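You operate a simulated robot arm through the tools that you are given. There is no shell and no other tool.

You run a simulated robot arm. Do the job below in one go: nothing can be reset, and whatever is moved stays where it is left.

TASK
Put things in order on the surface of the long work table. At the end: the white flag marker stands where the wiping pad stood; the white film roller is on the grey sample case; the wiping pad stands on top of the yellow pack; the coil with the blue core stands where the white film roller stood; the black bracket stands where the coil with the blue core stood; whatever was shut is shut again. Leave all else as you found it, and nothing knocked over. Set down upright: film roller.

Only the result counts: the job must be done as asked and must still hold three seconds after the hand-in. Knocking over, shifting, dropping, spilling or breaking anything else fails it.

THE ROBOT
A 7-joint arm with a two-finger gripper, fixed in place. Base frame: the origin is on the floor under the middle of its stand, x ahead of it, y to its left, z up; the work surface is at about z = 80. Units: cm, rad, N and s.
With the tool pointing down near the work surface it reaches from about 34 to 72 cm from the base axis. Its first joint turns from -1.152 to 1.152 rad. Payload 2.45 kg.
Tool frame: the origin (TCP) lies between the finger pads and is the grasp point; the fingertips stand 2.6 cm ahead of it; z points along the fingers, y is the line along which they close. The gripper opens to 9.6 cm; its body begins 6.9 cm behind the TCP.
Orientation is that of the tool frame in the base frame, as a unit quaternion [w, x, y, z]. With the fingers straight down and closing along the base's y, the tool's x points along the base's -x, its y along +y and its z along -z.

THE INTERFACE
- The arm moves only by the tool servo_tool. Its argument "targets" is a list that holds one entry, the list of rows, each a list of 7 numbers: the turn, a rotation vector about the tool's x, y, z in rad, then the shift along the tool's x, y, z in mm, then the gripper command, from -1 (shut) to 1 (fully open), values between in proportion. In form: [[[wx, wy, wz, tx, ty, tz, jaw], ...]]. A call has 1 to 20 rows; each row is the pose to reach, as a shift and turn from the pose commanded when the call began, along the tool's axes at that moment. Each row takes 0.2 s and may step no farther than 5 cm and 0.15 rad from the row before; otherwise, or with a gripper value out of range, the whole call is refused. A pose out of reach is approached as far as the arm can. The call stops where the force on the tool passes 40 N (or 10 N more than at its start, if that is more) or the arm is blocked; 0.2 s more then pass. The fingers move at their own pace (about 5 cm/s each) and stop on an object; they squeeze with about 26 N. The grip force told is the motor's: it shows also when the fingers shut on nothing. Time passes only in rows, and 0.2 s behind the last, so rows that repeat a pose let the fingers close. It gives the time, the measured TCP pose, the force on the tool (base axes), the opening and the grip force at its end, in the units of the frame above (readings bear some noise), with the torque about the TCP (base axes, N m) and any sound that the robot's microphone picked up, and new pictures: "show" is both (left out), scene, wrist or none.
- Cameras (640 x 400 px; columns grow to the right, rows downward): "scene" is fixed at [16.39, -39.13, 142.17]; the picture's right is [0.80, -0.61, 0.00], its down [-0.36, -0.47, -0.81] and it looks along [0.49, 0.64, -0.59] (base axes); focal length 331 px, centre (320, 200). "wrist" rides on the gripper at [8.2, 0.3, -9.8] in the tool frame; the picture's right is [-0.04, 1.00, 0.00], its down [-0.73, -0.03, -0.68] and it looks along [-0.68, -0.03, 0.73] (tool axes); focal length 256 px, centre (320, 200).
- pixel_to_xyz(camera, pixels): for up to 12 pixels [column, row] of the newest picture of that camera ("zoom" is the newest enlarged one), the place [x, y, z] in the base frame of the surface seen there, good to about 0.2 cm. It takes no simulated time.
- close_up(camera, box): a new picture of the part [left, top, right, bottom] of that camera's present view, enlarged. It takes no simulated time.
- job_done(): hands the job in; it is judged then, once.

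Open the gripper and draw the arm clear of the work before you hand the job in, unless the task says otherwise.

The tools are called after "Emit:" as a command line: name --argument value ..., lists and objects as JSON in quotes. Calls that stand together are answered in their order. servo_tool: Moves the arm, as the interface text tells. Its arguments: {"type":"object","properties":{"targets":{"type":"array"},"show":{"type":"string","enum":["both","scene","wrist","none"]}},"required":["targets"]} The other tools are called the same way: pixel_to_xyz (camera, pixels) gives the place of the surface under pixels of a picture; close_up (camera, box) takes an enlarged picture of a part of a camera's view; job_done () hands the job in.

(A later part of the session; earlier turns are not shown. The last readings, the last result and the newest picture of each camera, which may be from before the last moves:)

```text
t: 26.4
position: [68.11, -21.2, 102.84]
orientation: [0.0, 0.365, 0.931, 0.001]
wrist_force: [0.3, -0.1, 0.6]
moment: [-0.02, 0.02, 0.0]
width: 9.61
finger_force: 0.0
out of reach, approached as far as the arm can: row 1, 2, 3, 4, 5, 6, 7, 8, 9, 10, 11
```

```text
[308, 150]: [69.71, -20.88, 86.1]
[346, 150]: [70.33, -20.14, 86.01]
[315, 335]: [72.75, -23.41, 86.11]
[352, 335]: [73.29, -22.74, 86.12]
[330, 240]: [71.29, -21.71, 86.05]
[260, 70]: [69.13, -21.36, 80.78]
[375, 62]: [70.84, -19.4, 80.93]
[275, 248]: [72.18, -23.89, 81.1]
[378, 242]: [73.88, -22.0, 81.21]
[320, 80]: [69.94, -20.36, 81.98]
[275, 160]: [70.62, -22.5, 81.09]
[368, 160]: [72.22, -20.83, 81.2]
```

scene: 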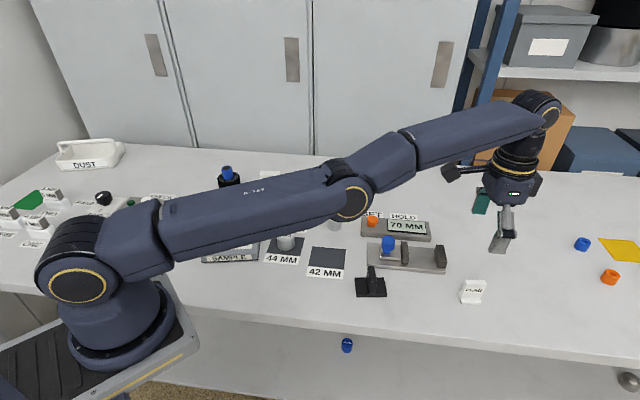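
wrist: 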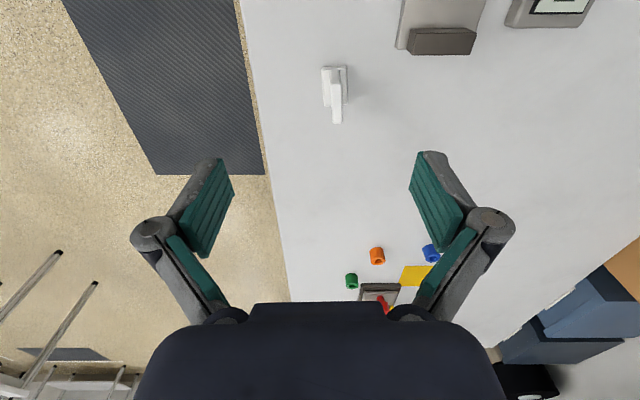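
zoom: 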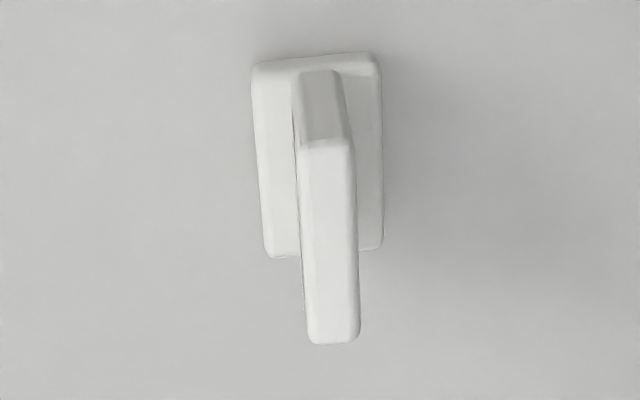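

The flag's foot centre is (71.5,-21.67), plate along -40.5°. I go to a pre-grasp 9 cm back along a tool axis tilted 15° outward about the closing axis, so the arm can reach it.

Emit:
servo_tool --targets '[[[-0.001, -0.052, -0.008, -1, 3.7, 20, 1], [-0.002, -0.105, -0.016, -2.1, 7.3, 40, 1], [-0.003, -0.157, -0.024, -3.1, 11, 60, 1], [-0.004, -0.21, -0.032, -4.2, 14.7, 80, 1], [-0.005, -0.262, -0.04, -5.2, 18.3, 99.5, 1], [-0.005, -0.262, -0.04, -5.2, 18.3, 99.5, 1]]]'

```text
t: 27.8
position: [74.74, -21.57, 92.81]
orientation: [0.122, 0.345, 0.929, -0.046]
wrist_force: [0.2, -0.3, 0.0]
moment: [0.0, -0.02, 0.01]
width: 9.62
finger_force: 0.1
out of reach, approached as far as the arm can: row 1, 2, 3, 4, 5, 6
```

scene: 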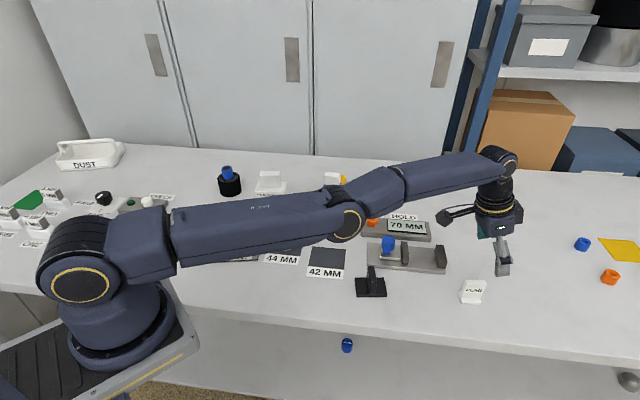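
wrist: 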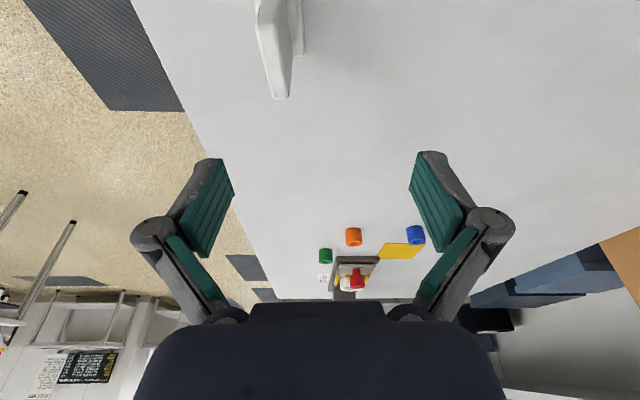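

The tilt is right, but the arm, fully stretched, ended too far out at (74.7,-21.6,92.8). The tips stay above the flag (z≈90 against 86), so I draw it back toward the pre-grasp point.

Emit:
servo_tool --targets '[[[0, 0, 0, 15, -7.4, -4.3, 1], [0, 0, 0, 30, -14.9, -8.5, 1], [0, 0, 0, 44.9, -22.3, -12.8, 1], [0, 0, 0, 44.9, -22.3, -12.8, 1]]]'

```text
t: 28.8
position: [74.63, -21.52, 92.82]
orientation: [0.121, 0.345, 0.93, -0.044]
wrist_force: [0.4, -0.2, -0.5]
moment: [0.0, 0.01, -0.02]
width: 9.61
finger_force: 0.0
out of reach, approached as far as the arm can: row 1, 2, 3, 4
```

scene: 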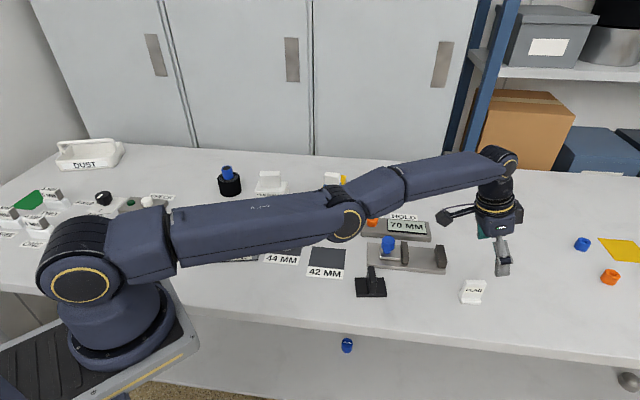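
wrist: 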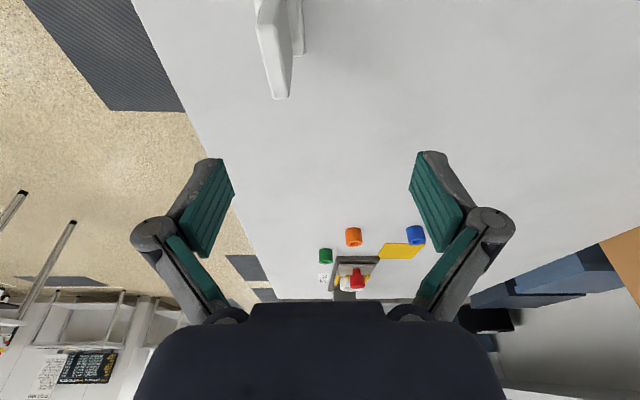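

The command made no difference: the arm seems stuck fully straight. I check the arm's geometry at the shoulder (90,240), elbow (345,215) and wrist (500,160) to choose a move that frees it.

Emit:
pixel_to_xyz --camera "scene" --pixels '[[78, 285], [95, 225], [190, 225], [270, 208], [345, 215], [355, 195], [395, 180], [450, 172], [490, 160], [515, 165], [495, 200], [503, 260]]'

```text
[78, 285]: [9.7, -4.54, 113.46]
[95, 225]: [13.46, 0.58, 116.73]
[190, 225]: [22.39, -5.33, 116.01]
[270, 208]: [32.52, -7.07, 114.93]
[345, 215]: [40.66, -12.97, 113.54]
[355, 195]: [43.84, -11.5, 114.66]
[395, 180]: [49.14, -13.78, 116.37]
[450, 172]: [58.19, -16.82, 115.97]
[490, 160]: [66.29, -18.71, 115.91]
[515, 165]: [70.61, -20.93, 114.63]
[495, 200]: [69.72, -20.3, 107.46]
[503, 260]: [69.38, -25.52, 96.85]
```

The arm is a straight horizontal line (shoulder, elbow and wrist all at z≈114). I swing it aside to empty table near (71,-31.6), away from the flag, and lower there so that the elbow bends again.

Emit:
servo_tool --targets '[[[0, 0, 0, -12.5, -33.3, 3.4, 1], [0, 0, 0, -24.9, -66.7, 6.8, 1], [0, 0, 0, -37.4, -100, 10.2, 1], [0, 0, 0, -32.2, -100, 29.4, 1], [0, 0, 0, -27, -100, 48.7, 1], [0, 0, 0, -21.9, -100, 68, 1], [0, 0, 0, -21.9, -100, 68, 1]]]'

```text
t: 30.4
position: [70.61, -31.32, 86.87]
orientation: [0.123, 0.344, 0.93, -0.045]
wrist_force: [-1.0, -0.4, -0.6]
moment: [-0.01, 0.0, -0.01]
width: 9.59
finger_force: 0.0
out of reach, approached as far as the arm can: row 3, 4, 5, 6, 7
```

scene: 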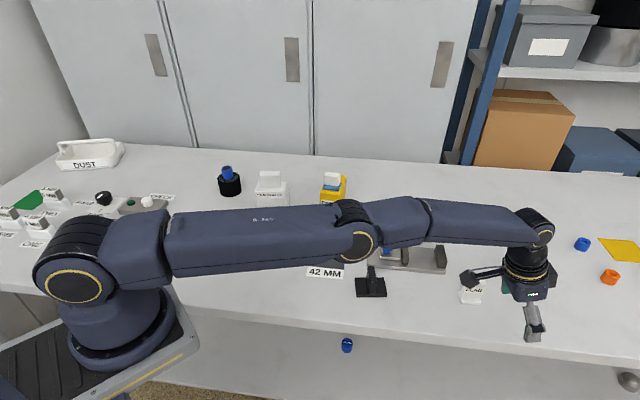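
wrist: 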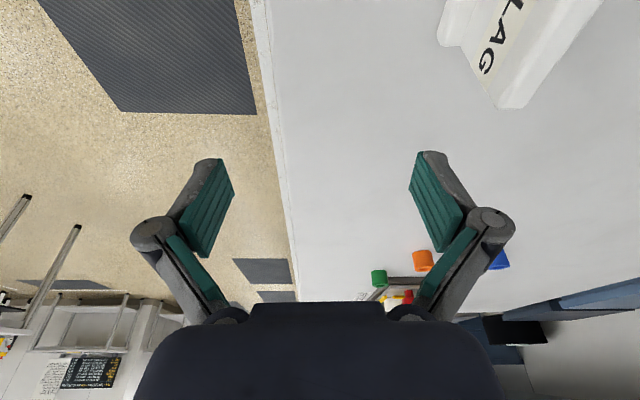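

The elbow now looks bent upward. I draw the tool inward about 6 cm to see whether the arm follows again.

Emit:
servo_tool --targets '[[[0, 0, 0, 18.5, -5.7, -4.9, 1], [0, 0, 0, 36.9, -11.5, -9.9, 1], [0, 0, 0, 55.4, -17.2, -14.8, 1], [0, 0, 0, 55.4, -17.2, -14.8, 1]]]'

```text
t: 31.4
position: [65.23, -28.81, 86.96]
orientation: [0.124, 0.345, 0.929, -0.045]
wrist_force: [0.1, 0.4, -0.5]
moment: [0.03, 0.0, 0.02]
width: 9.62
finger_force: 0.0
```

scene: 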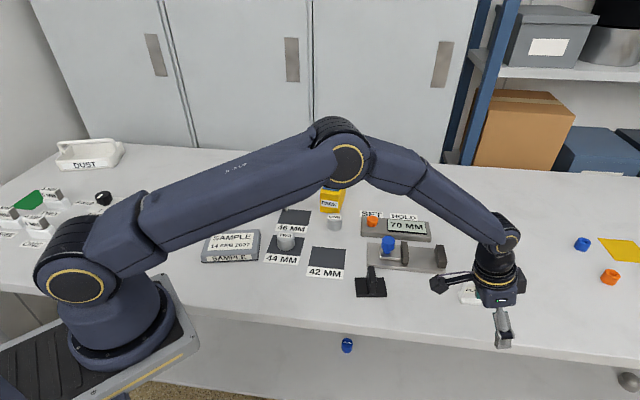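
wrist: 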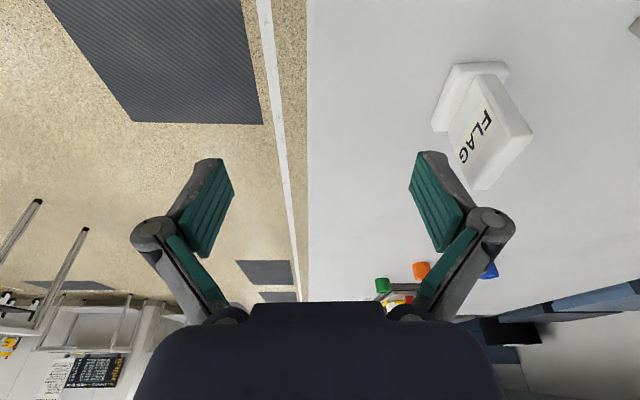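

The arm responds properly again. I rise, then move across to the tilted pre-grasp point behind the flag at (69.7,-20.2,92.9).

Emit:
servo_tool --targets '[[[0, 0, 0, -5.2, 0, -19.3, 1], [0, 0, 0, -10.3, 0, -38.6, 1], [0, 0, 0, -15.5, 0, -57.8, 1], [0, 0, 0, -8.3, 31.5, -59.5, 1], [0, 0, 0, -1.2, 63, -61.3, 1], [0, 0, 0, 6, 94.5, -63, 1], [0, 0, 0, 6, 94.5, -63, 1]]]'

```text
t: 33.0
position: [69.6, -20.19, 93.03]
orientation: [0.122, 0.345, 0.93, -0.046]
wrist_force: [0.7, -0.1, -0.1]
moment: [0.03, 0.02, 0.0]
width: 9.6
finger_force: 0.0
```

scene: 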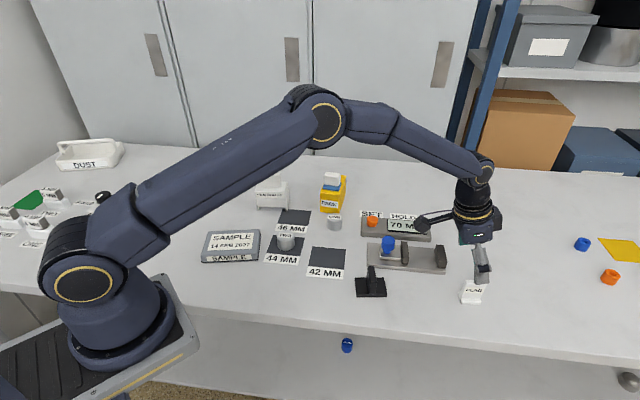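
wrist: 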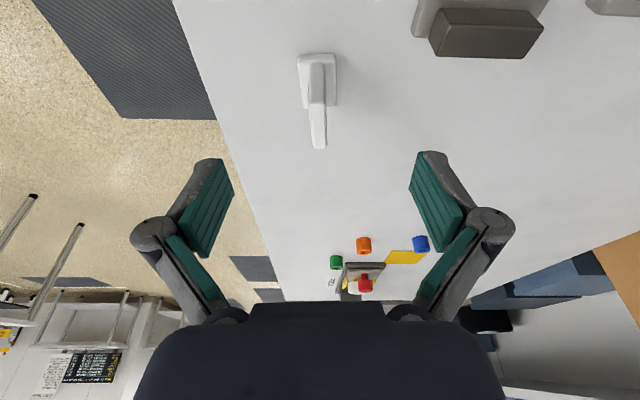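

The flag is centred ahead of the jaws (column 317). I advance 9.1 cm along the tool axis with the jaws partly open and close on the plate.

Emit:
servo_tool --targets '[[[0, 0, 0, 0, 0.9, 25, 0.3], [0, 0, 0, 0, 0.9, 50, 0.3], [0, 0, 0, -0.8, 0.9, 72, 0.3], [0, 0, 0, -0.8, 0.9, 85, 0.3], [0, 0, 0, -0.8, 0.9, 91.5, 0.3], [0, 0, 0, -0.8, 0.9, 91.5, 0.3], [0, 0, 0, -0.8, 0.9, 91.5, -1], [0, 0, 0, -0.8, 0.9, 91.5, -1], [0, 0, 0, -0.8, 0.9, 91.5, -1], [0, 0, 0, -0.8, 0.9, 91.5, -1], [0, 0, 0, -0.8, 0.9, 91.5, -1], [0, 0, 0, -0.8, 0.9, 91.5, -1]]]'

Emit:
close_up --camera "wrist" --box '[250, 90, 410, 250]'

```text
t: 35.6
position: [71.4, -21.72, 84.03]
orientation: [0.123, 0.345, 0.93, -0.045]
wrist_force: [-0.5, 0.1, -0.3]
moment: [-0.02, 0.01, 0.03]
width: 1.1
finger_force: 26.1
```

scene: 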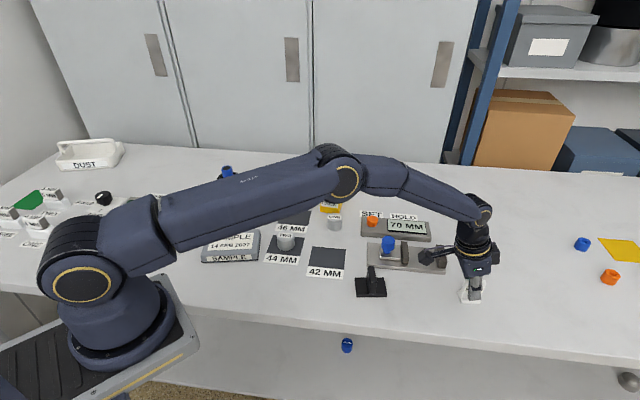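
wrist: 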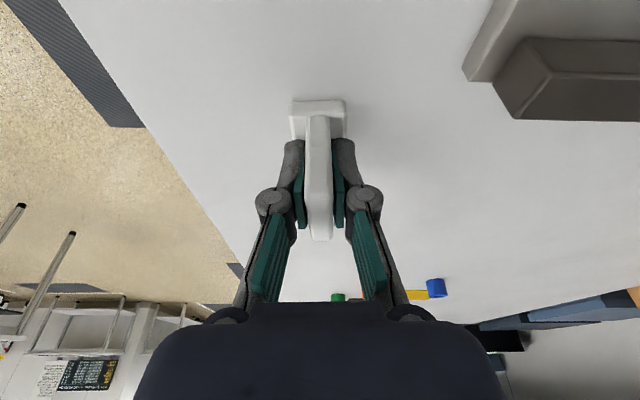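

```text
2.50 times, centred on (330, 170) of wrist
```

zoom: 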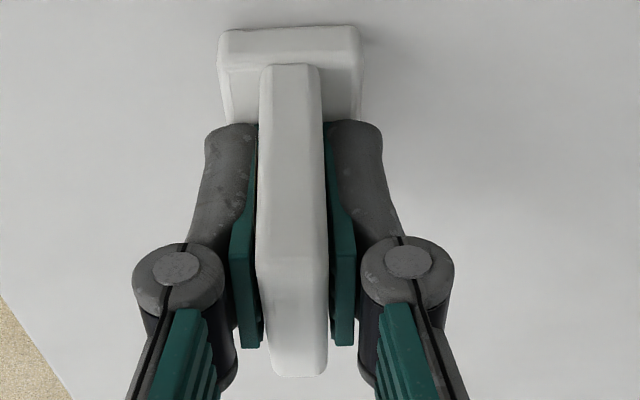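

The plate is gripped (1.1 cm). I lift 2 cm slowly and check that the flag comes along.

Emit:
servo_tool --targets '[[[0, 0, 0, -0.5, 0, -1.9, -1], [0, 0, 0, -1.3, 0, -4.8, -1], [0, 0, 0, -2.3, 0, -8.7, -1], [0, 0, 0, -3.6, 0, -13.5, -1], [0, 0, 0, -5.2, 0, -19.3, -1], [0, 0, 0, -5.2, 0, -19.3, -1]]]'

Emit:
close_up --camera "scene" --box '[425, 230, 521, 310]'

```text
t: 37.0
position: [71.54, -21.82, 86.16]
orientation: [0.122, 0.345, 0.93, -0.045]
wrist_force: [1.2, -0.1, -0.2]
moment: [0.0, -0.01, 0.04]
width: 1.11
finger_force: 25.8
```

scene: 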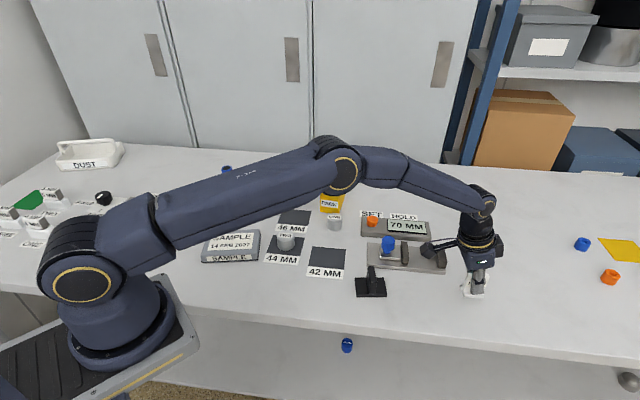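
wrist: 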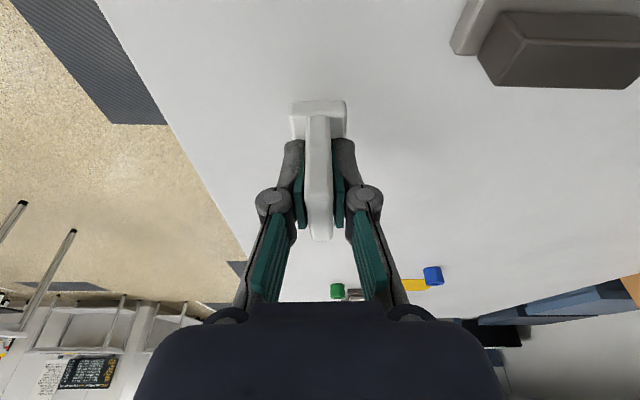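

```text
5.00 times, centred on (473, 270) of scene
```

zoom: 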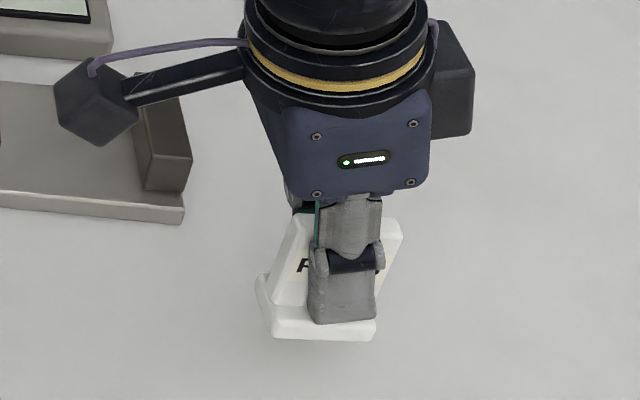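

The flag hangs upright in the jaws. I raise it further and carry it at z≈91-97, clear above the bracket and slide, to above the pad's old place.

Emit:
servo_tool --targets '[[[0, 0, 0, -6.5, 0, -24.2, -1], [0, 0, 0, -12.9, 0, -48.4, -1], [0, 0, 0, 1, 1, -54.6, -1], [0, 0, 0, 28.8, 3.1, -67.1, -1], [0, 0, 0, 56.4, 5.2, -79.5, -1], [0, 0, 0, 84.4, 7.3, -92.1, -1], [0, 0, 0, 112.1, 9.3, -104.5, -1], [0, 0, 0, 139.7, 11.4, -117, -1], [0, 0, 0, 167.7, 13.5, -129.5, -1], [0, 0, 0, 195.4, 15.6, -142, -1], [0, 0, 0, 223, 17.6, -154.4, -1], [0, 0, 0, 251, 19.7, -167, -1], [0, 0, 0, 278.7, 21.8, -179.4, -1], [0, 0, 0, 306.3, 23.9, -191.8, -1], [0, 0, 0, 320.3, 24.9, -198.1, -1], [0, 0, 0, 320.3, 24.9, -198.1, -1]]]'

```text
t: 40.4
position: [45.78, 3.77, 96.87]
orientation: [0.122, 0.344, 0.93, -0.045]
wrist_force: [-0.2, 0.6, -0.1]
moment: [0.02, 0.03, -0.01]
width: 1.09
finger_force: 25.9
```

scene: 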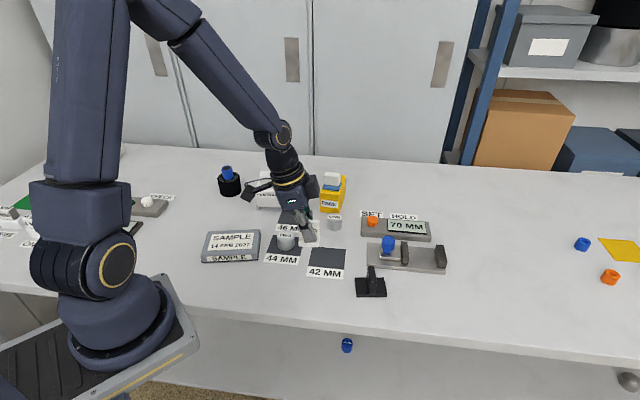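
wrist: 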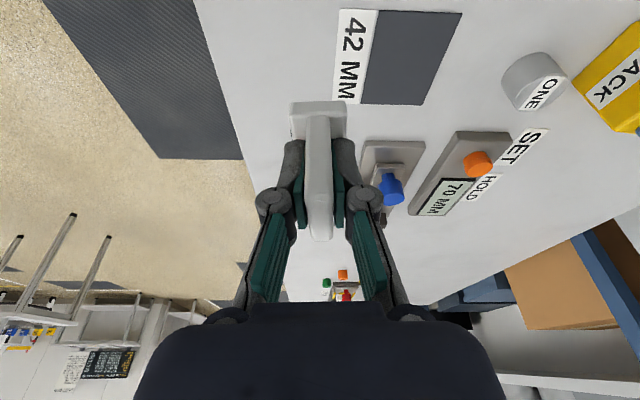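

The flag is above the pad's old place at (45.8,3.8,96.9). I lower it to about 3-4 mm above the table, checking the force.

Emit:
servo_tool --targets '[[[0, 0, 0, 5, -0.2, 20, -1], [0, 0, 0, 12, -0.4, 48, -1], [0, 0, 0, 19, -0.7, 76, -1], [0, 0, 0, 24.8, -0.9, 99.5, -1], [0, 0, 0, 28.2, -1, 113.5, -1], [0, 0, 0, 30.1, -1.1, 121.1, -1], [0, 0, 0, 30.1, -1.1, 121.1, -1]]]'

Emit:
close_up --camera "scene" --box '[270, 230, 366, 310]'

```text
t: 42.0
position: [45.93, 3.41, 84.57]
orientation: [0.123, 0.345, 0.929, -0.046]
wrist_force: [0.7, 0.3, -0.6]
moment: [0.02, 0.01, 0.0]
width: 1.11
finger_force: 25.8
```

scene: 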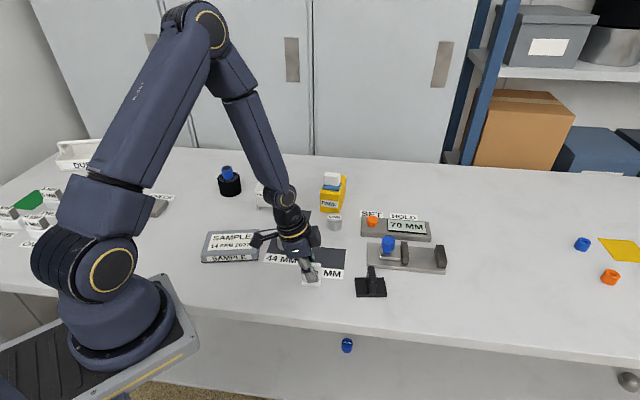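
wrist: 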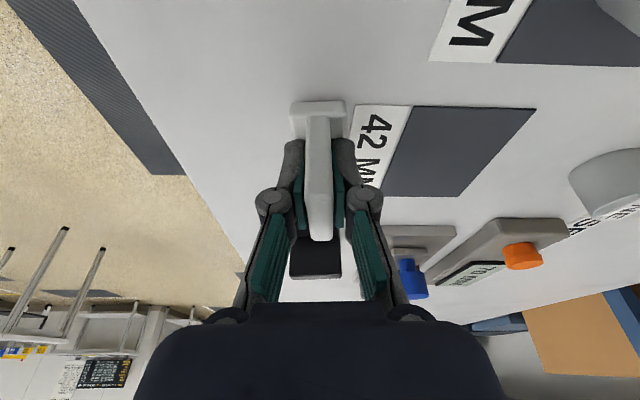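

```text
5.00 times, centred on (318, 270) of scene
```

zoom: 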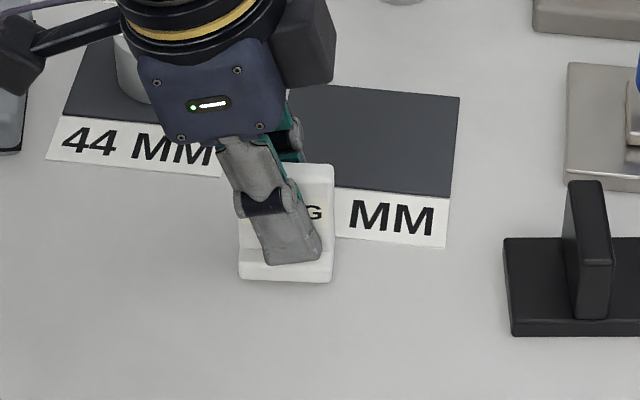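

Nothing touched yet (z 84.57). I lower the last few millimetres and watch for contact.

Emit:
servo_tool --targets '[[[0, 0, 0, 0.4, 0, 1.5, -1], [0, 0, 0, 0.8, 0, 2.9, -1], [0, 0, 0, 1, 0, 3.9, -1], [0, 0, 0, 1, 0, 3.9, -1]]]' --show "none"

```text
t: 43.0
position: [45.82, 3.35, 84.14]
orientation: [0.123, 0.345, 0.93, -0.045]
wrist_force: [-2.0, -0.4, 6.6]
moment: [-0.01, 0.08, 0.04]
width: 1.1
finger_force: 25.8
```

The flag touches down (6.6 N at z 84.14). I open the jaws and withdraw along the tool axis.

Emit:
servo_tool --targets '[[[0, 0, 0, 0, 0, 0, 0], [0, 0, 0, 0, 0, 0, 0], [0, 0, 0, 0, 0, 0, 0], [0, 0, 0, 0, 0, -10, 0], [0, 0, 0, 0, 0, -30, 0], [0, 0, 0, 0, 0, -60, 0], [0, 0, 0, 0, 0, -100, 0.5], [0, 0, 0, 0, 0, -130, 1], [0, 0, 0, 0, 0, -130, 1]]]'

Emit:
close_up --camera "scene" --box '[270, 230, 366, 310]'

```text
t: 45.0
position: [43.39, 5.75, 96.74]
orientation: [0.123, 0.345, 0.929, -0.046]
wrist_force: [0.5, 0.0, 0.4]
moment: [0.02, 0.01, 0.02]
width: 9.57
finger_force: 0.2
```

scene: 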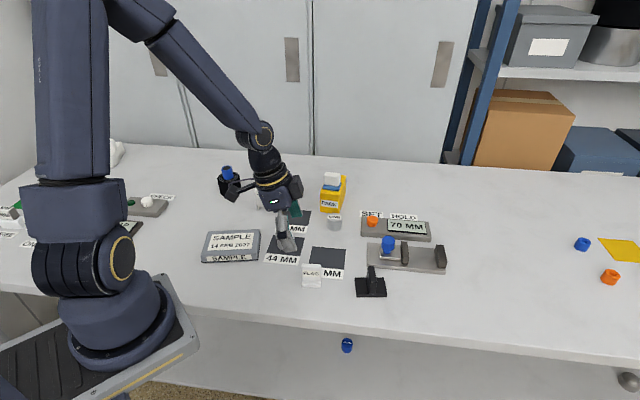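
wrist: 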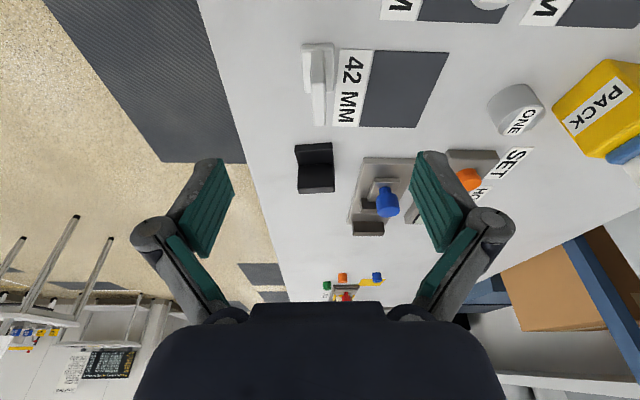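

```text
5.00 times, centred on (318, 270) of scene
```

zoom: 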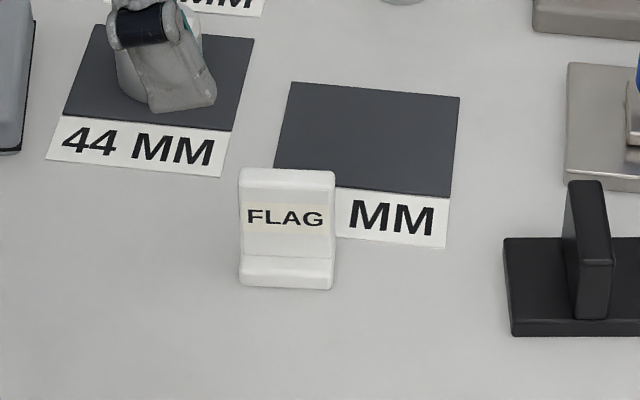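

The flag stands upright at (312,277). I check its position using the foot's corners in the wrist view.

Emit:
close_up --camera "wrist" --box '[285, 30, 365, 140]'

```text
3.64 times, centred on (325, 85) of wrist
```

zoom: 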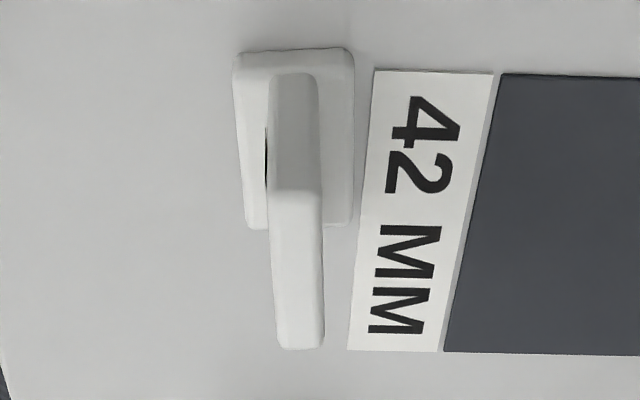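

Emit:
pixel_to_xyz --camera "zoom" --pixels '[[238, 60], [350, 55], [252, 222], [348, 220], [278, 200], [318, 200], [282, 340], [320, 338]]'

```text
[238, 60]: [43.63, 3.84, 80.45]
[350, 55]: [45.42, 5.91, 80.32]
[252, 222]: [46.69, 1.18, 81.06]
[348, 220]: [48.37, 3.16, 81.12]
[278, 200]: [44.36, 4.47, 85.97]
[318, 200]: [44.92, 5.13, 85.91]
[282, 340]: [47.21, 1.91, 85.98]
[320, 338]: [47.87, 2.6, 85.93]
```

The flag's foot centre is (46.0,3.5) — the pad's old place. Next is the film roller: I straighten the tool and move above it for a good look.

Emit:
servo_tool --targets '[[[0, 0.044, 0, 11.7, 35.3, -17.5, 1], [0, 0.087, 0, 23.5, 70.6, -34.9, 1], [0, 0.131, 0, 35.2, 105.8, -52.4, 1], [0, 0.175, 0, 46.9, 141.1, -69.9, 1], [0, 0.218, 0, 58.7, 176.4, -87.3, 1], [0, 0.262, 0, 70.4, 211.7, -104.8, 1], [0, 0.262, 0, 70.4, 211.7, -104.8, 1]]]'

```text
t: 46.6
position: [50.08, 28.0, 104.77]
orientation: [0.0, 0.348, 0.937, 0.0]
wrist_force: [0.3, -0.1, 0.9]
moment: [0.0, 0.03, 0.0]
width: 9.61
finger_force: 0.1
```

scene: 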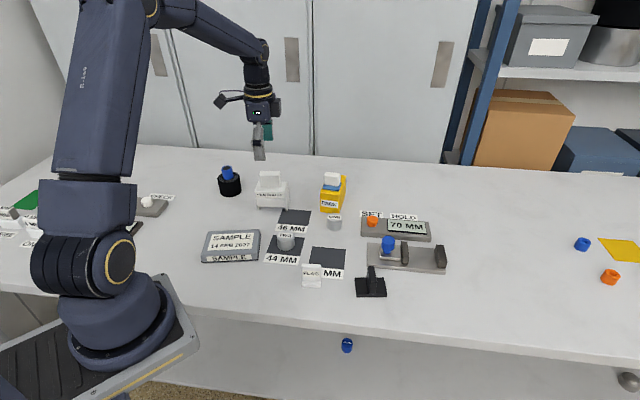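
wrist: 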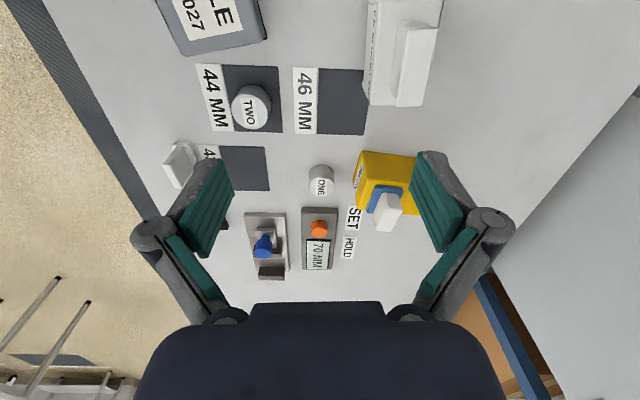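

The roller is visible in the scene at (271,190) unobstructed and in the wrist view at (405,50). I zoom in on both.

Emit:
close_up --camera "scene" --box '[239, 160, 303, 220]'

Emit:
close_up --camera "wrist" --box '[345, 0, 465, 120]'

```text
6.67 times, centred on (271, 190) of scene
```

zoom: 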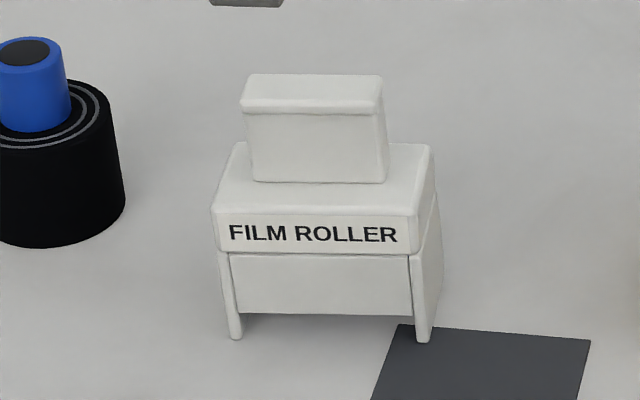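

```text
3.33 times, centred on (405, 60) of wrist
```

zoom: 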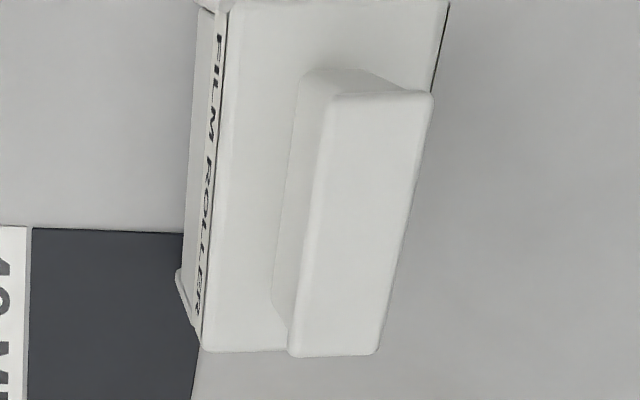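

In the wrist zoom the handle's top face spans (335,100), (428,98), (295,350), (376,348). I query it and the body.

Emit:
pixel_to_xyz --camera "zoom" --pixels '[[340, 105], [424, 103], [298, 345], [372, 343], [360, 220], [235, 20], [445, 20], [210, 340], [310, 80], [280, 310], [200, 250]]'

Emit:
close_up --camera "scene" --box '[239, 160, 303, 220]'

Emit:
pixel_to_xyz --camera "zoom" --pixels '[[250, 80], [378, 82], [245, 105], [378, 108], [255, 172], [380, 178], [240, 150], [428, 152], [220, 205], [412, 212], [235, 335], [424, 337]]'

```text
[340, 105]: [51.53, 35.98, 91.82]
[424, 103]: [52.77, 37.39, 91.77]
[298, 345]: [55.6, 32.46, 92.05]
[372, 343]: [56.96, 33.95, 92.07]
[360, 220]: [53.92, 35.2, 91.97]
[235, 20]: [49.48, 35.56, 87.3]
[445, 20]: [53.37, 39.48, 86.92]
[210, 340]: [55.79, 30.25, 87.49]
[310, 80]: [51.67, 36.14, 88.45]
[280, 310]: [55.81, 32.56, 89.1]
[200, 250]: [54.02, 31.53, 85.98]
```

```text
6.67 times, centred on (271, 190) of scene
```

zoom: 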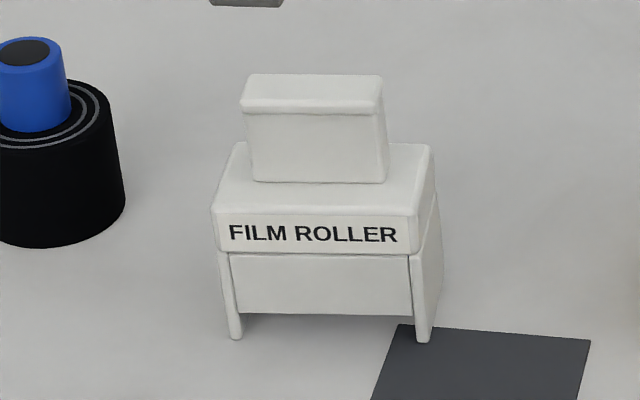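

```text
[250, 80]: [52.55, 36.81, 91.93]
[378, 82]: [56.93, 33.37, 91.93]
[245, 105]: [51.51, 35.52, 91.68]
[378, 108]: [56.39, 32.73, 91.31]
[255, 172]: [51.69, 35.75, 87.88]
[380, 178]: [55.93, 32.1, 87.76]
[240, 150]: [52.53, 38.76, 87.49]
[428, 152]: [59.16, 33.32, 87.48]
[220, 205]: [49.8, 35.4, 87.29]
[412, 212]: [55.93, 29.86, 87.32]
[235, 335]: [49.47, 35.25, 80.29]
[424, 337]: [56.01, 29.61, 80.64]
```

The handle is centred at about (54.3,34.75), 2.1 cm thick, along -40.5°; the body's centre is (54.4,34.5). I move above the handle to z≈96 and check the alignment.

Emit:
servo_tool --targets '[[[0, 0, 0, 3, 20, 22, 0.4], [0, 0, 0, 6, 40, 44, 0.4], [0, 0, 0, 9, 60, 66, 0.4], [0, 0, 0, 11.6, 78.4, 87.7, 0.4], [0, 0, 0, 11.6, 78.4, 87.7, 0.4]]]'

Emit:
close_up --camera "wrist" --box '[240, 0, 400, 160]'

```text
t: 47.8
position: [54.24, 34.62, 95.95]
orientation: [0.0, 0.349, 0.937, 0.0]
wrist_force: [0.7, -0.4, 0.6]
moment: [0.01, -0.01, 0.01]
width: 6.74
finger_force: 0.0
```

scene: 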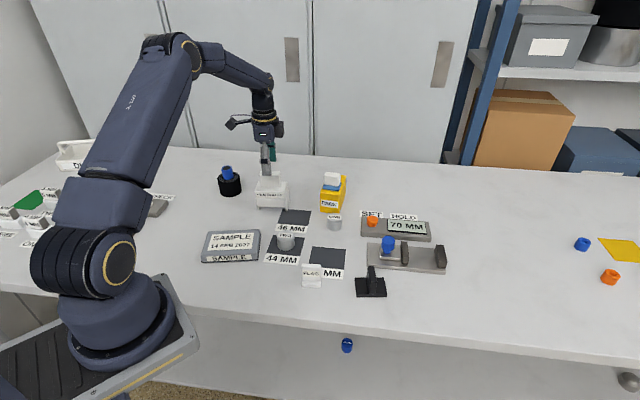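
wrist: 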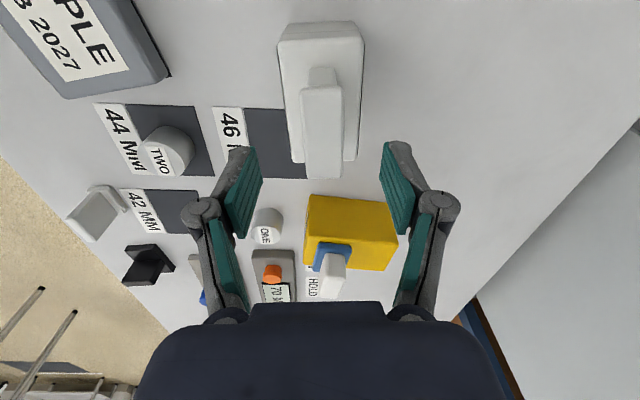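

```text
2.50 times, centred on (320, 80) of wrist
```

zoom: 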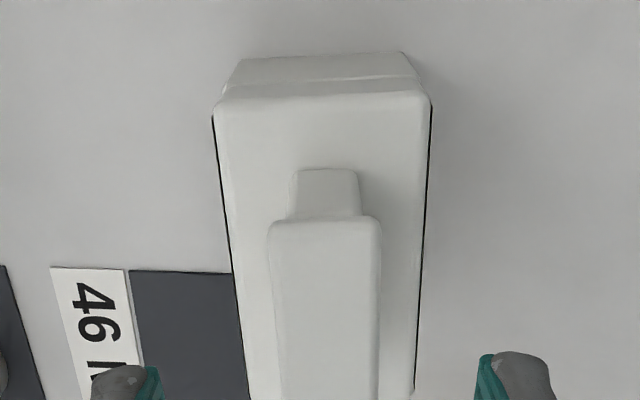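

The jaws are square with the roller. The handle is a thin T-bar, so I'll grip the body (5.1 cm) below it instead: open fully, go down to z≈86 with 1 cm left above the handle, and close.

Emit:
servo_tool --targets '[[[0, 0, 0, 0, 0, 0, 1], [0, 0, 0, -1.3, 0.6, 0, 1], [0, 0, 0, -1.3, 0.6, 10, 1], [0, 0, 0, -1.3, 0.6, 30, 1], [0, 0, 0, -1.3, 0.6, 55, 1], [0, 0, 0, -1.3, 0.6, 78, 1], [0, 0, 0, -1.3, 0.6, 92, 1], [0, 0, 0, -1.3, 0.6, 98.5, 1], [0, 0, 0, -1.3, 0.6, 98.5, 1]]]'

Emit:
close_up --camera "scene" --box '[223, 130, 319, 220]'

```text
t: 49.8
position: [54.25, 34.48, 86.18]
orientation: [0.0, 0.349, 0.937, 0.001]
wrist_force: [-0.1, -0.1, -0.2]
moment: [-0.02, 0.02, 0.02]
width: 9.63
finger_force: 0.0
```

scene: 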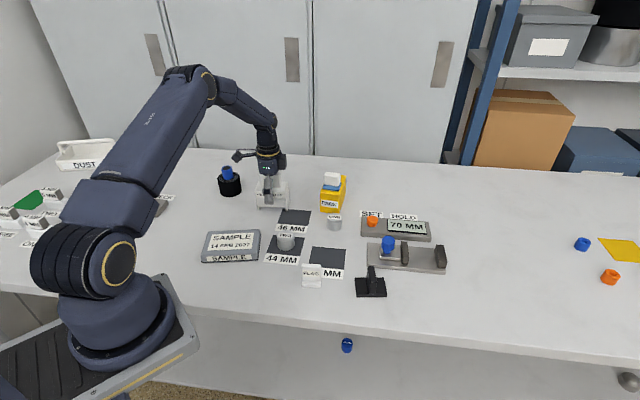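
wrist: 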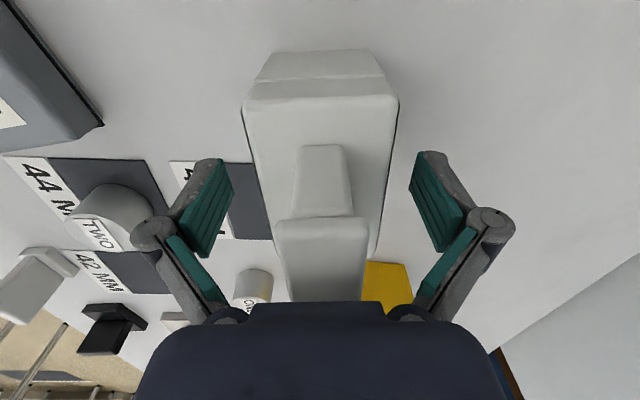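

```text
4.44 times, centred on (271, 175) of scene
```

zoom: 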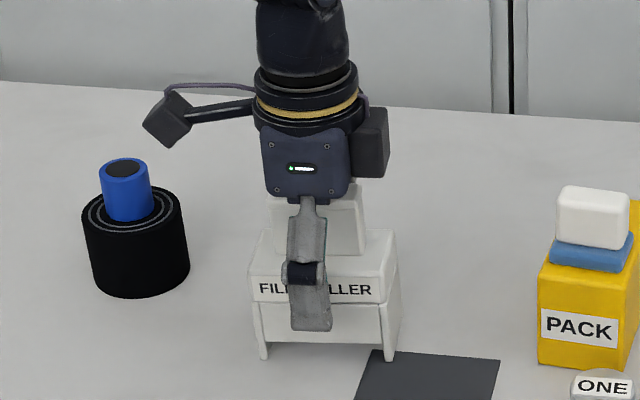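

No contact so far and the palm clears the handle. I close the jaws on the body.

Emit:
servo_tool --targets '[[[0, 0, 0, 0, 0, 0, -1], [0, 0, 0, 0, 0, 0, -1], [0, 0, 0, 0, 0, 0, -1], [0, 0, 0, 0, 0, 0, -1], [0, 0, 0, 0, 0, 0, -1], [0, 0, 0, 0, 0, 0, -1]]]'

Emit:
close_up --camera "scene" --box '[223, 130, 319, 220]'

```text
t: 51.2
position: [54.4, 34.55, 86.21]
orientation: [0.0, 0.348, 0.937, 0.0]
wrist_force: [2.9, 4.3, 5.7]
moment: [0.23, -0.14, 0.1]
width: 5.56
finger_force: 26.1
```

scene: 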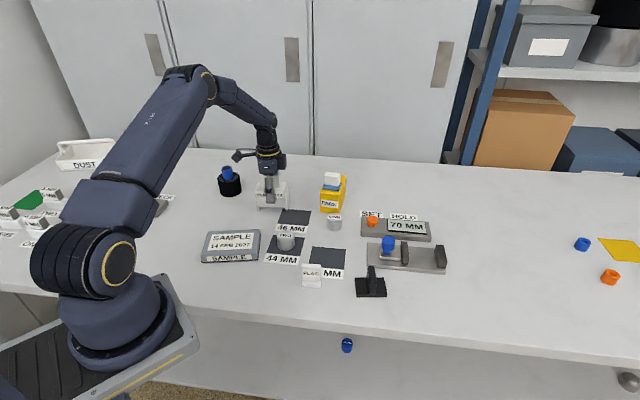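
wrist: 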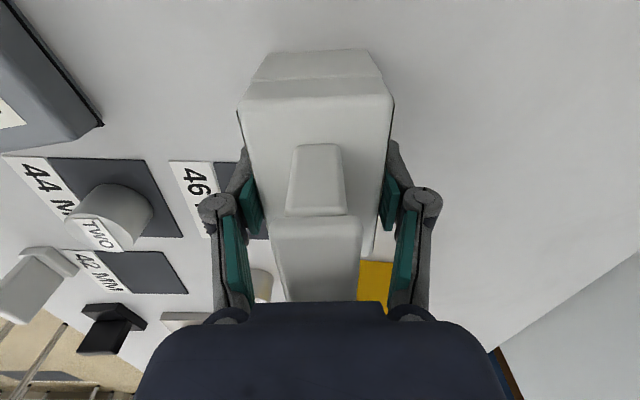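

```text
4.44 times, centred on (271, 175) of scene
```

zoom: 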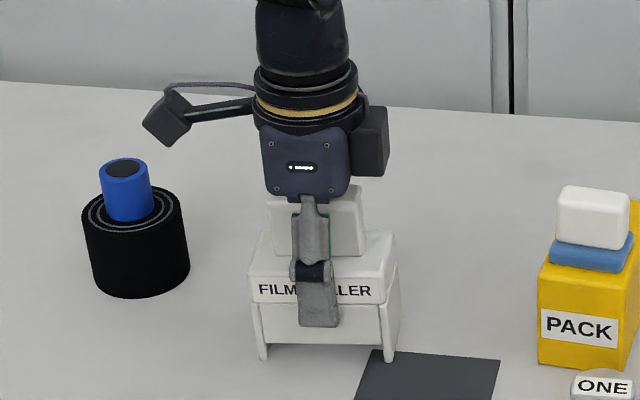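

The jaws hold the body at 5.56 cm. I lift slowly by 2 cm and check.

Emit:
servo_tool --targets '[[[0, 0, 0, 0, 0, -2, -1], [0, 0, 0, 0, 0, -5, -1], [0, 0, 0, 0, 0, -9, -1], [0, 0, 0, 0, 0, -14, -1], [0, 0, 0, 0, 0, -20, -1], [0, 0, 0, 0, 0, -20, -1], [0, 0, 0, 0, 0, -20, -1]]]'

Emit:
close_up --camera "scene" --box '[223, 130, 319, 220]'

```text
t: 52.8
position: [54.26, 34.46, 88.15]
orientation: [0.0, 0.349, 0.937, 0.0]
wrist_force: [-1.3, 0.0, -3.1]
moment: [0.05, 0.01, -0.01]
width: 5.55
finger_force: 25.6
```

scene: 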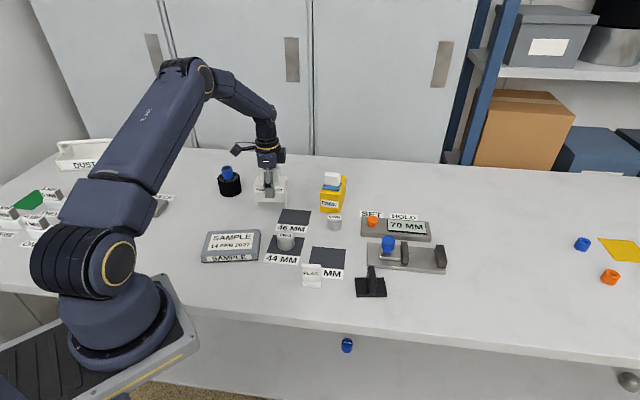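
wrist: 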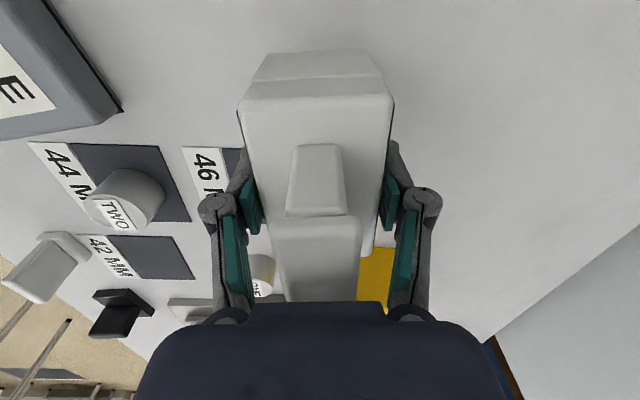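

```text
4.44 times, centred on (271, 175) of scene
```

zoom: 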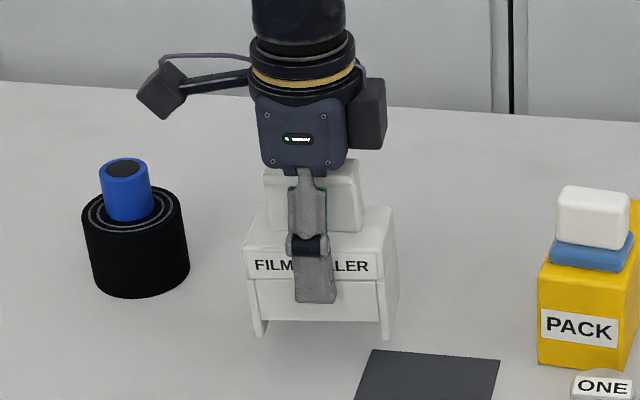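

The roller is lifted whole and level (load about 3 N). Before carrying it I measure the sample case accurately.

Emit:
close_up --camera "scene" --box '[192, 220, 272, 270]'

Emit:
pixel_to_xyz --camera "zoom" --pixels '[[145, 100], [538, 85], [505, 255], [85, 270], [320, 180], [90, 320], [500, 310], [300, 240], [300, 110], [470, 240], [120, 255]]'

```text
8.00 times, centred on (232, 245) of scene
```

zoom: 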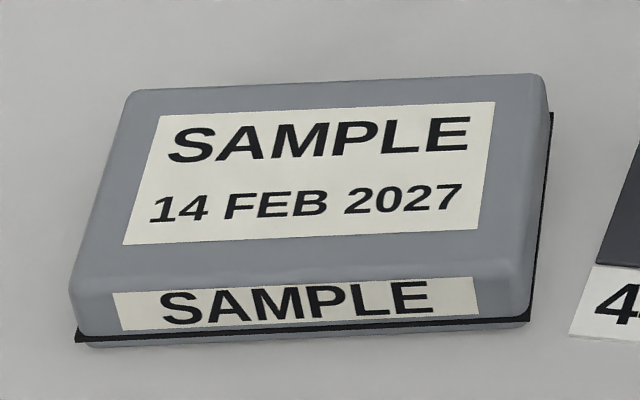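

```text
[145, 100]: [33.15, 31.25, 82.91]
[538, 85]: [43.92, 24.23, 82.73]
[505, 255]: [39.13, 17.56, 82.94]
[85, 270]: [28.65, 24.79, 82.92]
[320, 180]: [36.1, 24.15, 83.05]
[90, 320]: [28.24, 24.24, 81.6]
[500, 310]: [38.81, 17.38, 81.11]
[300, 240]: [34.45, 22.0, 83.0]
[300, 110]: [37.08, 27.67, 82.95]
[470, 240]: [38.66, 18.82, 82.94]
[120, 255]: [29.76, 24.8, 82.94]
```

The case's top is centred at (36.2,24.4), z 82.95, with its long side at -33°. I raise the roller to z≈96 and carry it over the case, turning it to match.

Emit:
servo_tool --targets '[[[0, 0, 0, 0, 0, -15, -1], [0, 0, 0, 0, 0, -35, -1], [0, 0, 0, 0, 0, -58, -1], [0, 0, 0, 0, 0, -78.5, -1], [0, 0, -0.008, 4.3, -11.6, -78.5, -1], [0, 0, -0.025, 13.5, -36.9, -78.5, -1], [0, 0, -0.043, 22.8, -62.1, -78.5, -1], [0, 0, -0.06, 32, -87.3, -78.5, -1], [0, 0, -0.077, 41.3, -112.6, -78.5, -1], [0, 0, -0.094, 50.6, -137.8, -78.5, -1], [0, 0, -0.112, 59.8, -163, -78.5, -1], [0, 0, -0.126, 67.6, -184.4, -78.5, -1], [0, 0, -0.133, 71.2, -194.1, -78.5, -1], [0, 0, -0.133, 71.2, -194.1, -78.5, -1]]]'

Emit:
close_up --camera "scene" --box '[182, 160, 302, 280]'

```text
t: 55.8
position: [36.22, 24.33, 95.96]
orientation: [0.0, 0.284, 0.959, 0.0]
wrist_force: [-0.4, -0.3, -2.0]
moment: [0.01, 0.0, 0.0]
width: 5.58
finger_force: 25.8
```

scene: 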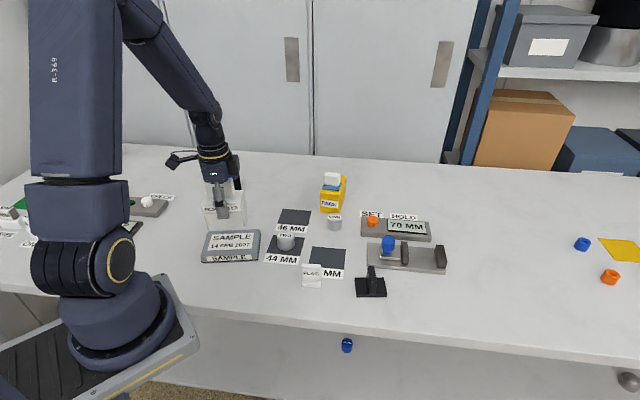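
wrist: 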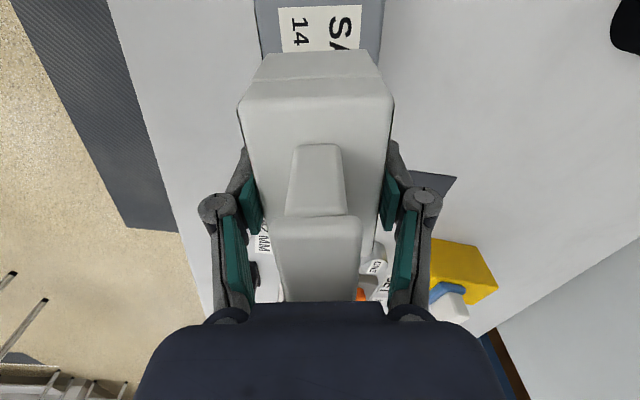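

```text
3.33 times, centred on (242, 220) of scene
```

zoom: 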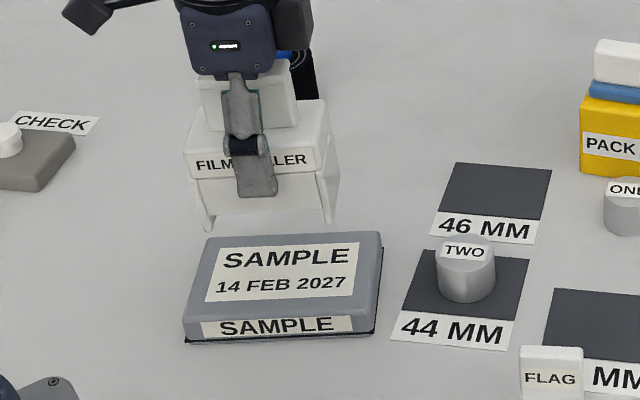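

The roller hangs above the case, parallel to it. I lower it to about 3 mm above the case's top.

Emit:
servo_tool --targets '[[[0, 0, 0, 0, 0, 15, -1], [0, 0, 0, 0, 0, 33, -1], [0, 0, 0, 0, 0, 49, -1], [0, 0, 0, 0, 0, 60, -1], [0, 0, 0, 0, 0, 65, -1], [0, 0, 0, 0, 0, 65, -1]]]'

Emit:
close_up --camera "scene" --box '[182, 180, 282, 280]'

```text
t: 57.2
position: [36.28, 24.58, 89.6]
orientation: [0.0, 0.284, 0.959, 0.0]
wrist_force: [0.6, 0.3, -3.3]
moment: [-0.01, -0.02, 0.01]
width: 5.58
finger_force: 26.2
```

scene: 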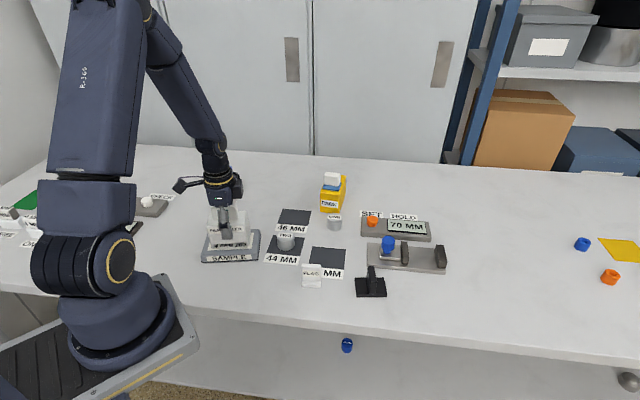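
wrist: 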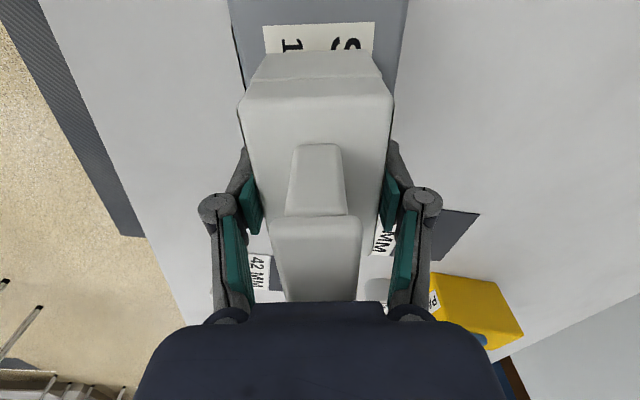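

```text
4.00 times, centred on (232, 230) of scene
```

zoom: 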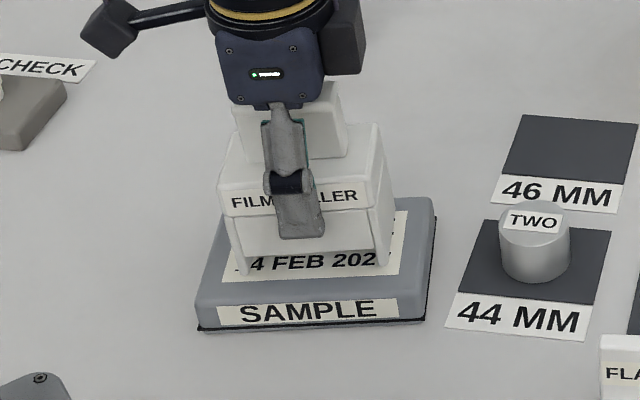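

The roller sits well inside the case's outline. I lower in small steps until contact.

Emit:
servo_tool --targets '[[[0, 0, 0, 0, 0, 1.5, -1], [0, 0, 0, 0, 0, 3, -1], [0, 0, 0, 0, 0, 3.8, -1], [0, 0, 0, 0, 0, 3.8, -1]]]' --show "none"

```text
t: 58.2
position: [36.27, 24.39, 89.16]
orientation: [0.0, 0.284, 0.959, 0.0]
wrist_force: [0.4, -0.5, -1.6]
moment: [0.08, 0.04, 0.03]
width: 5.58
finger_force: 25.9
```

Force is only starting to change (-1.6 N), so I go down another millimetre.

Emit:
servo_tool --targets '[[[0, 0, 0, 0, 0, 0.6, -1], [0, 0, 0, 0, 0, 1, -1], [0, 0, 0, 0, 0, 1, -1]]]' --show "none"

```text
t: 59.0
position: [36.14, 24.41, 89.18]
orientation: [0.0, 0.284, 0.959, 0.0]
wrist_force: [-1.4, -3.5, 11.1]
moment: [0.21, 0.52, 0.13]
width: 5.56
finger_force: 26.1
```

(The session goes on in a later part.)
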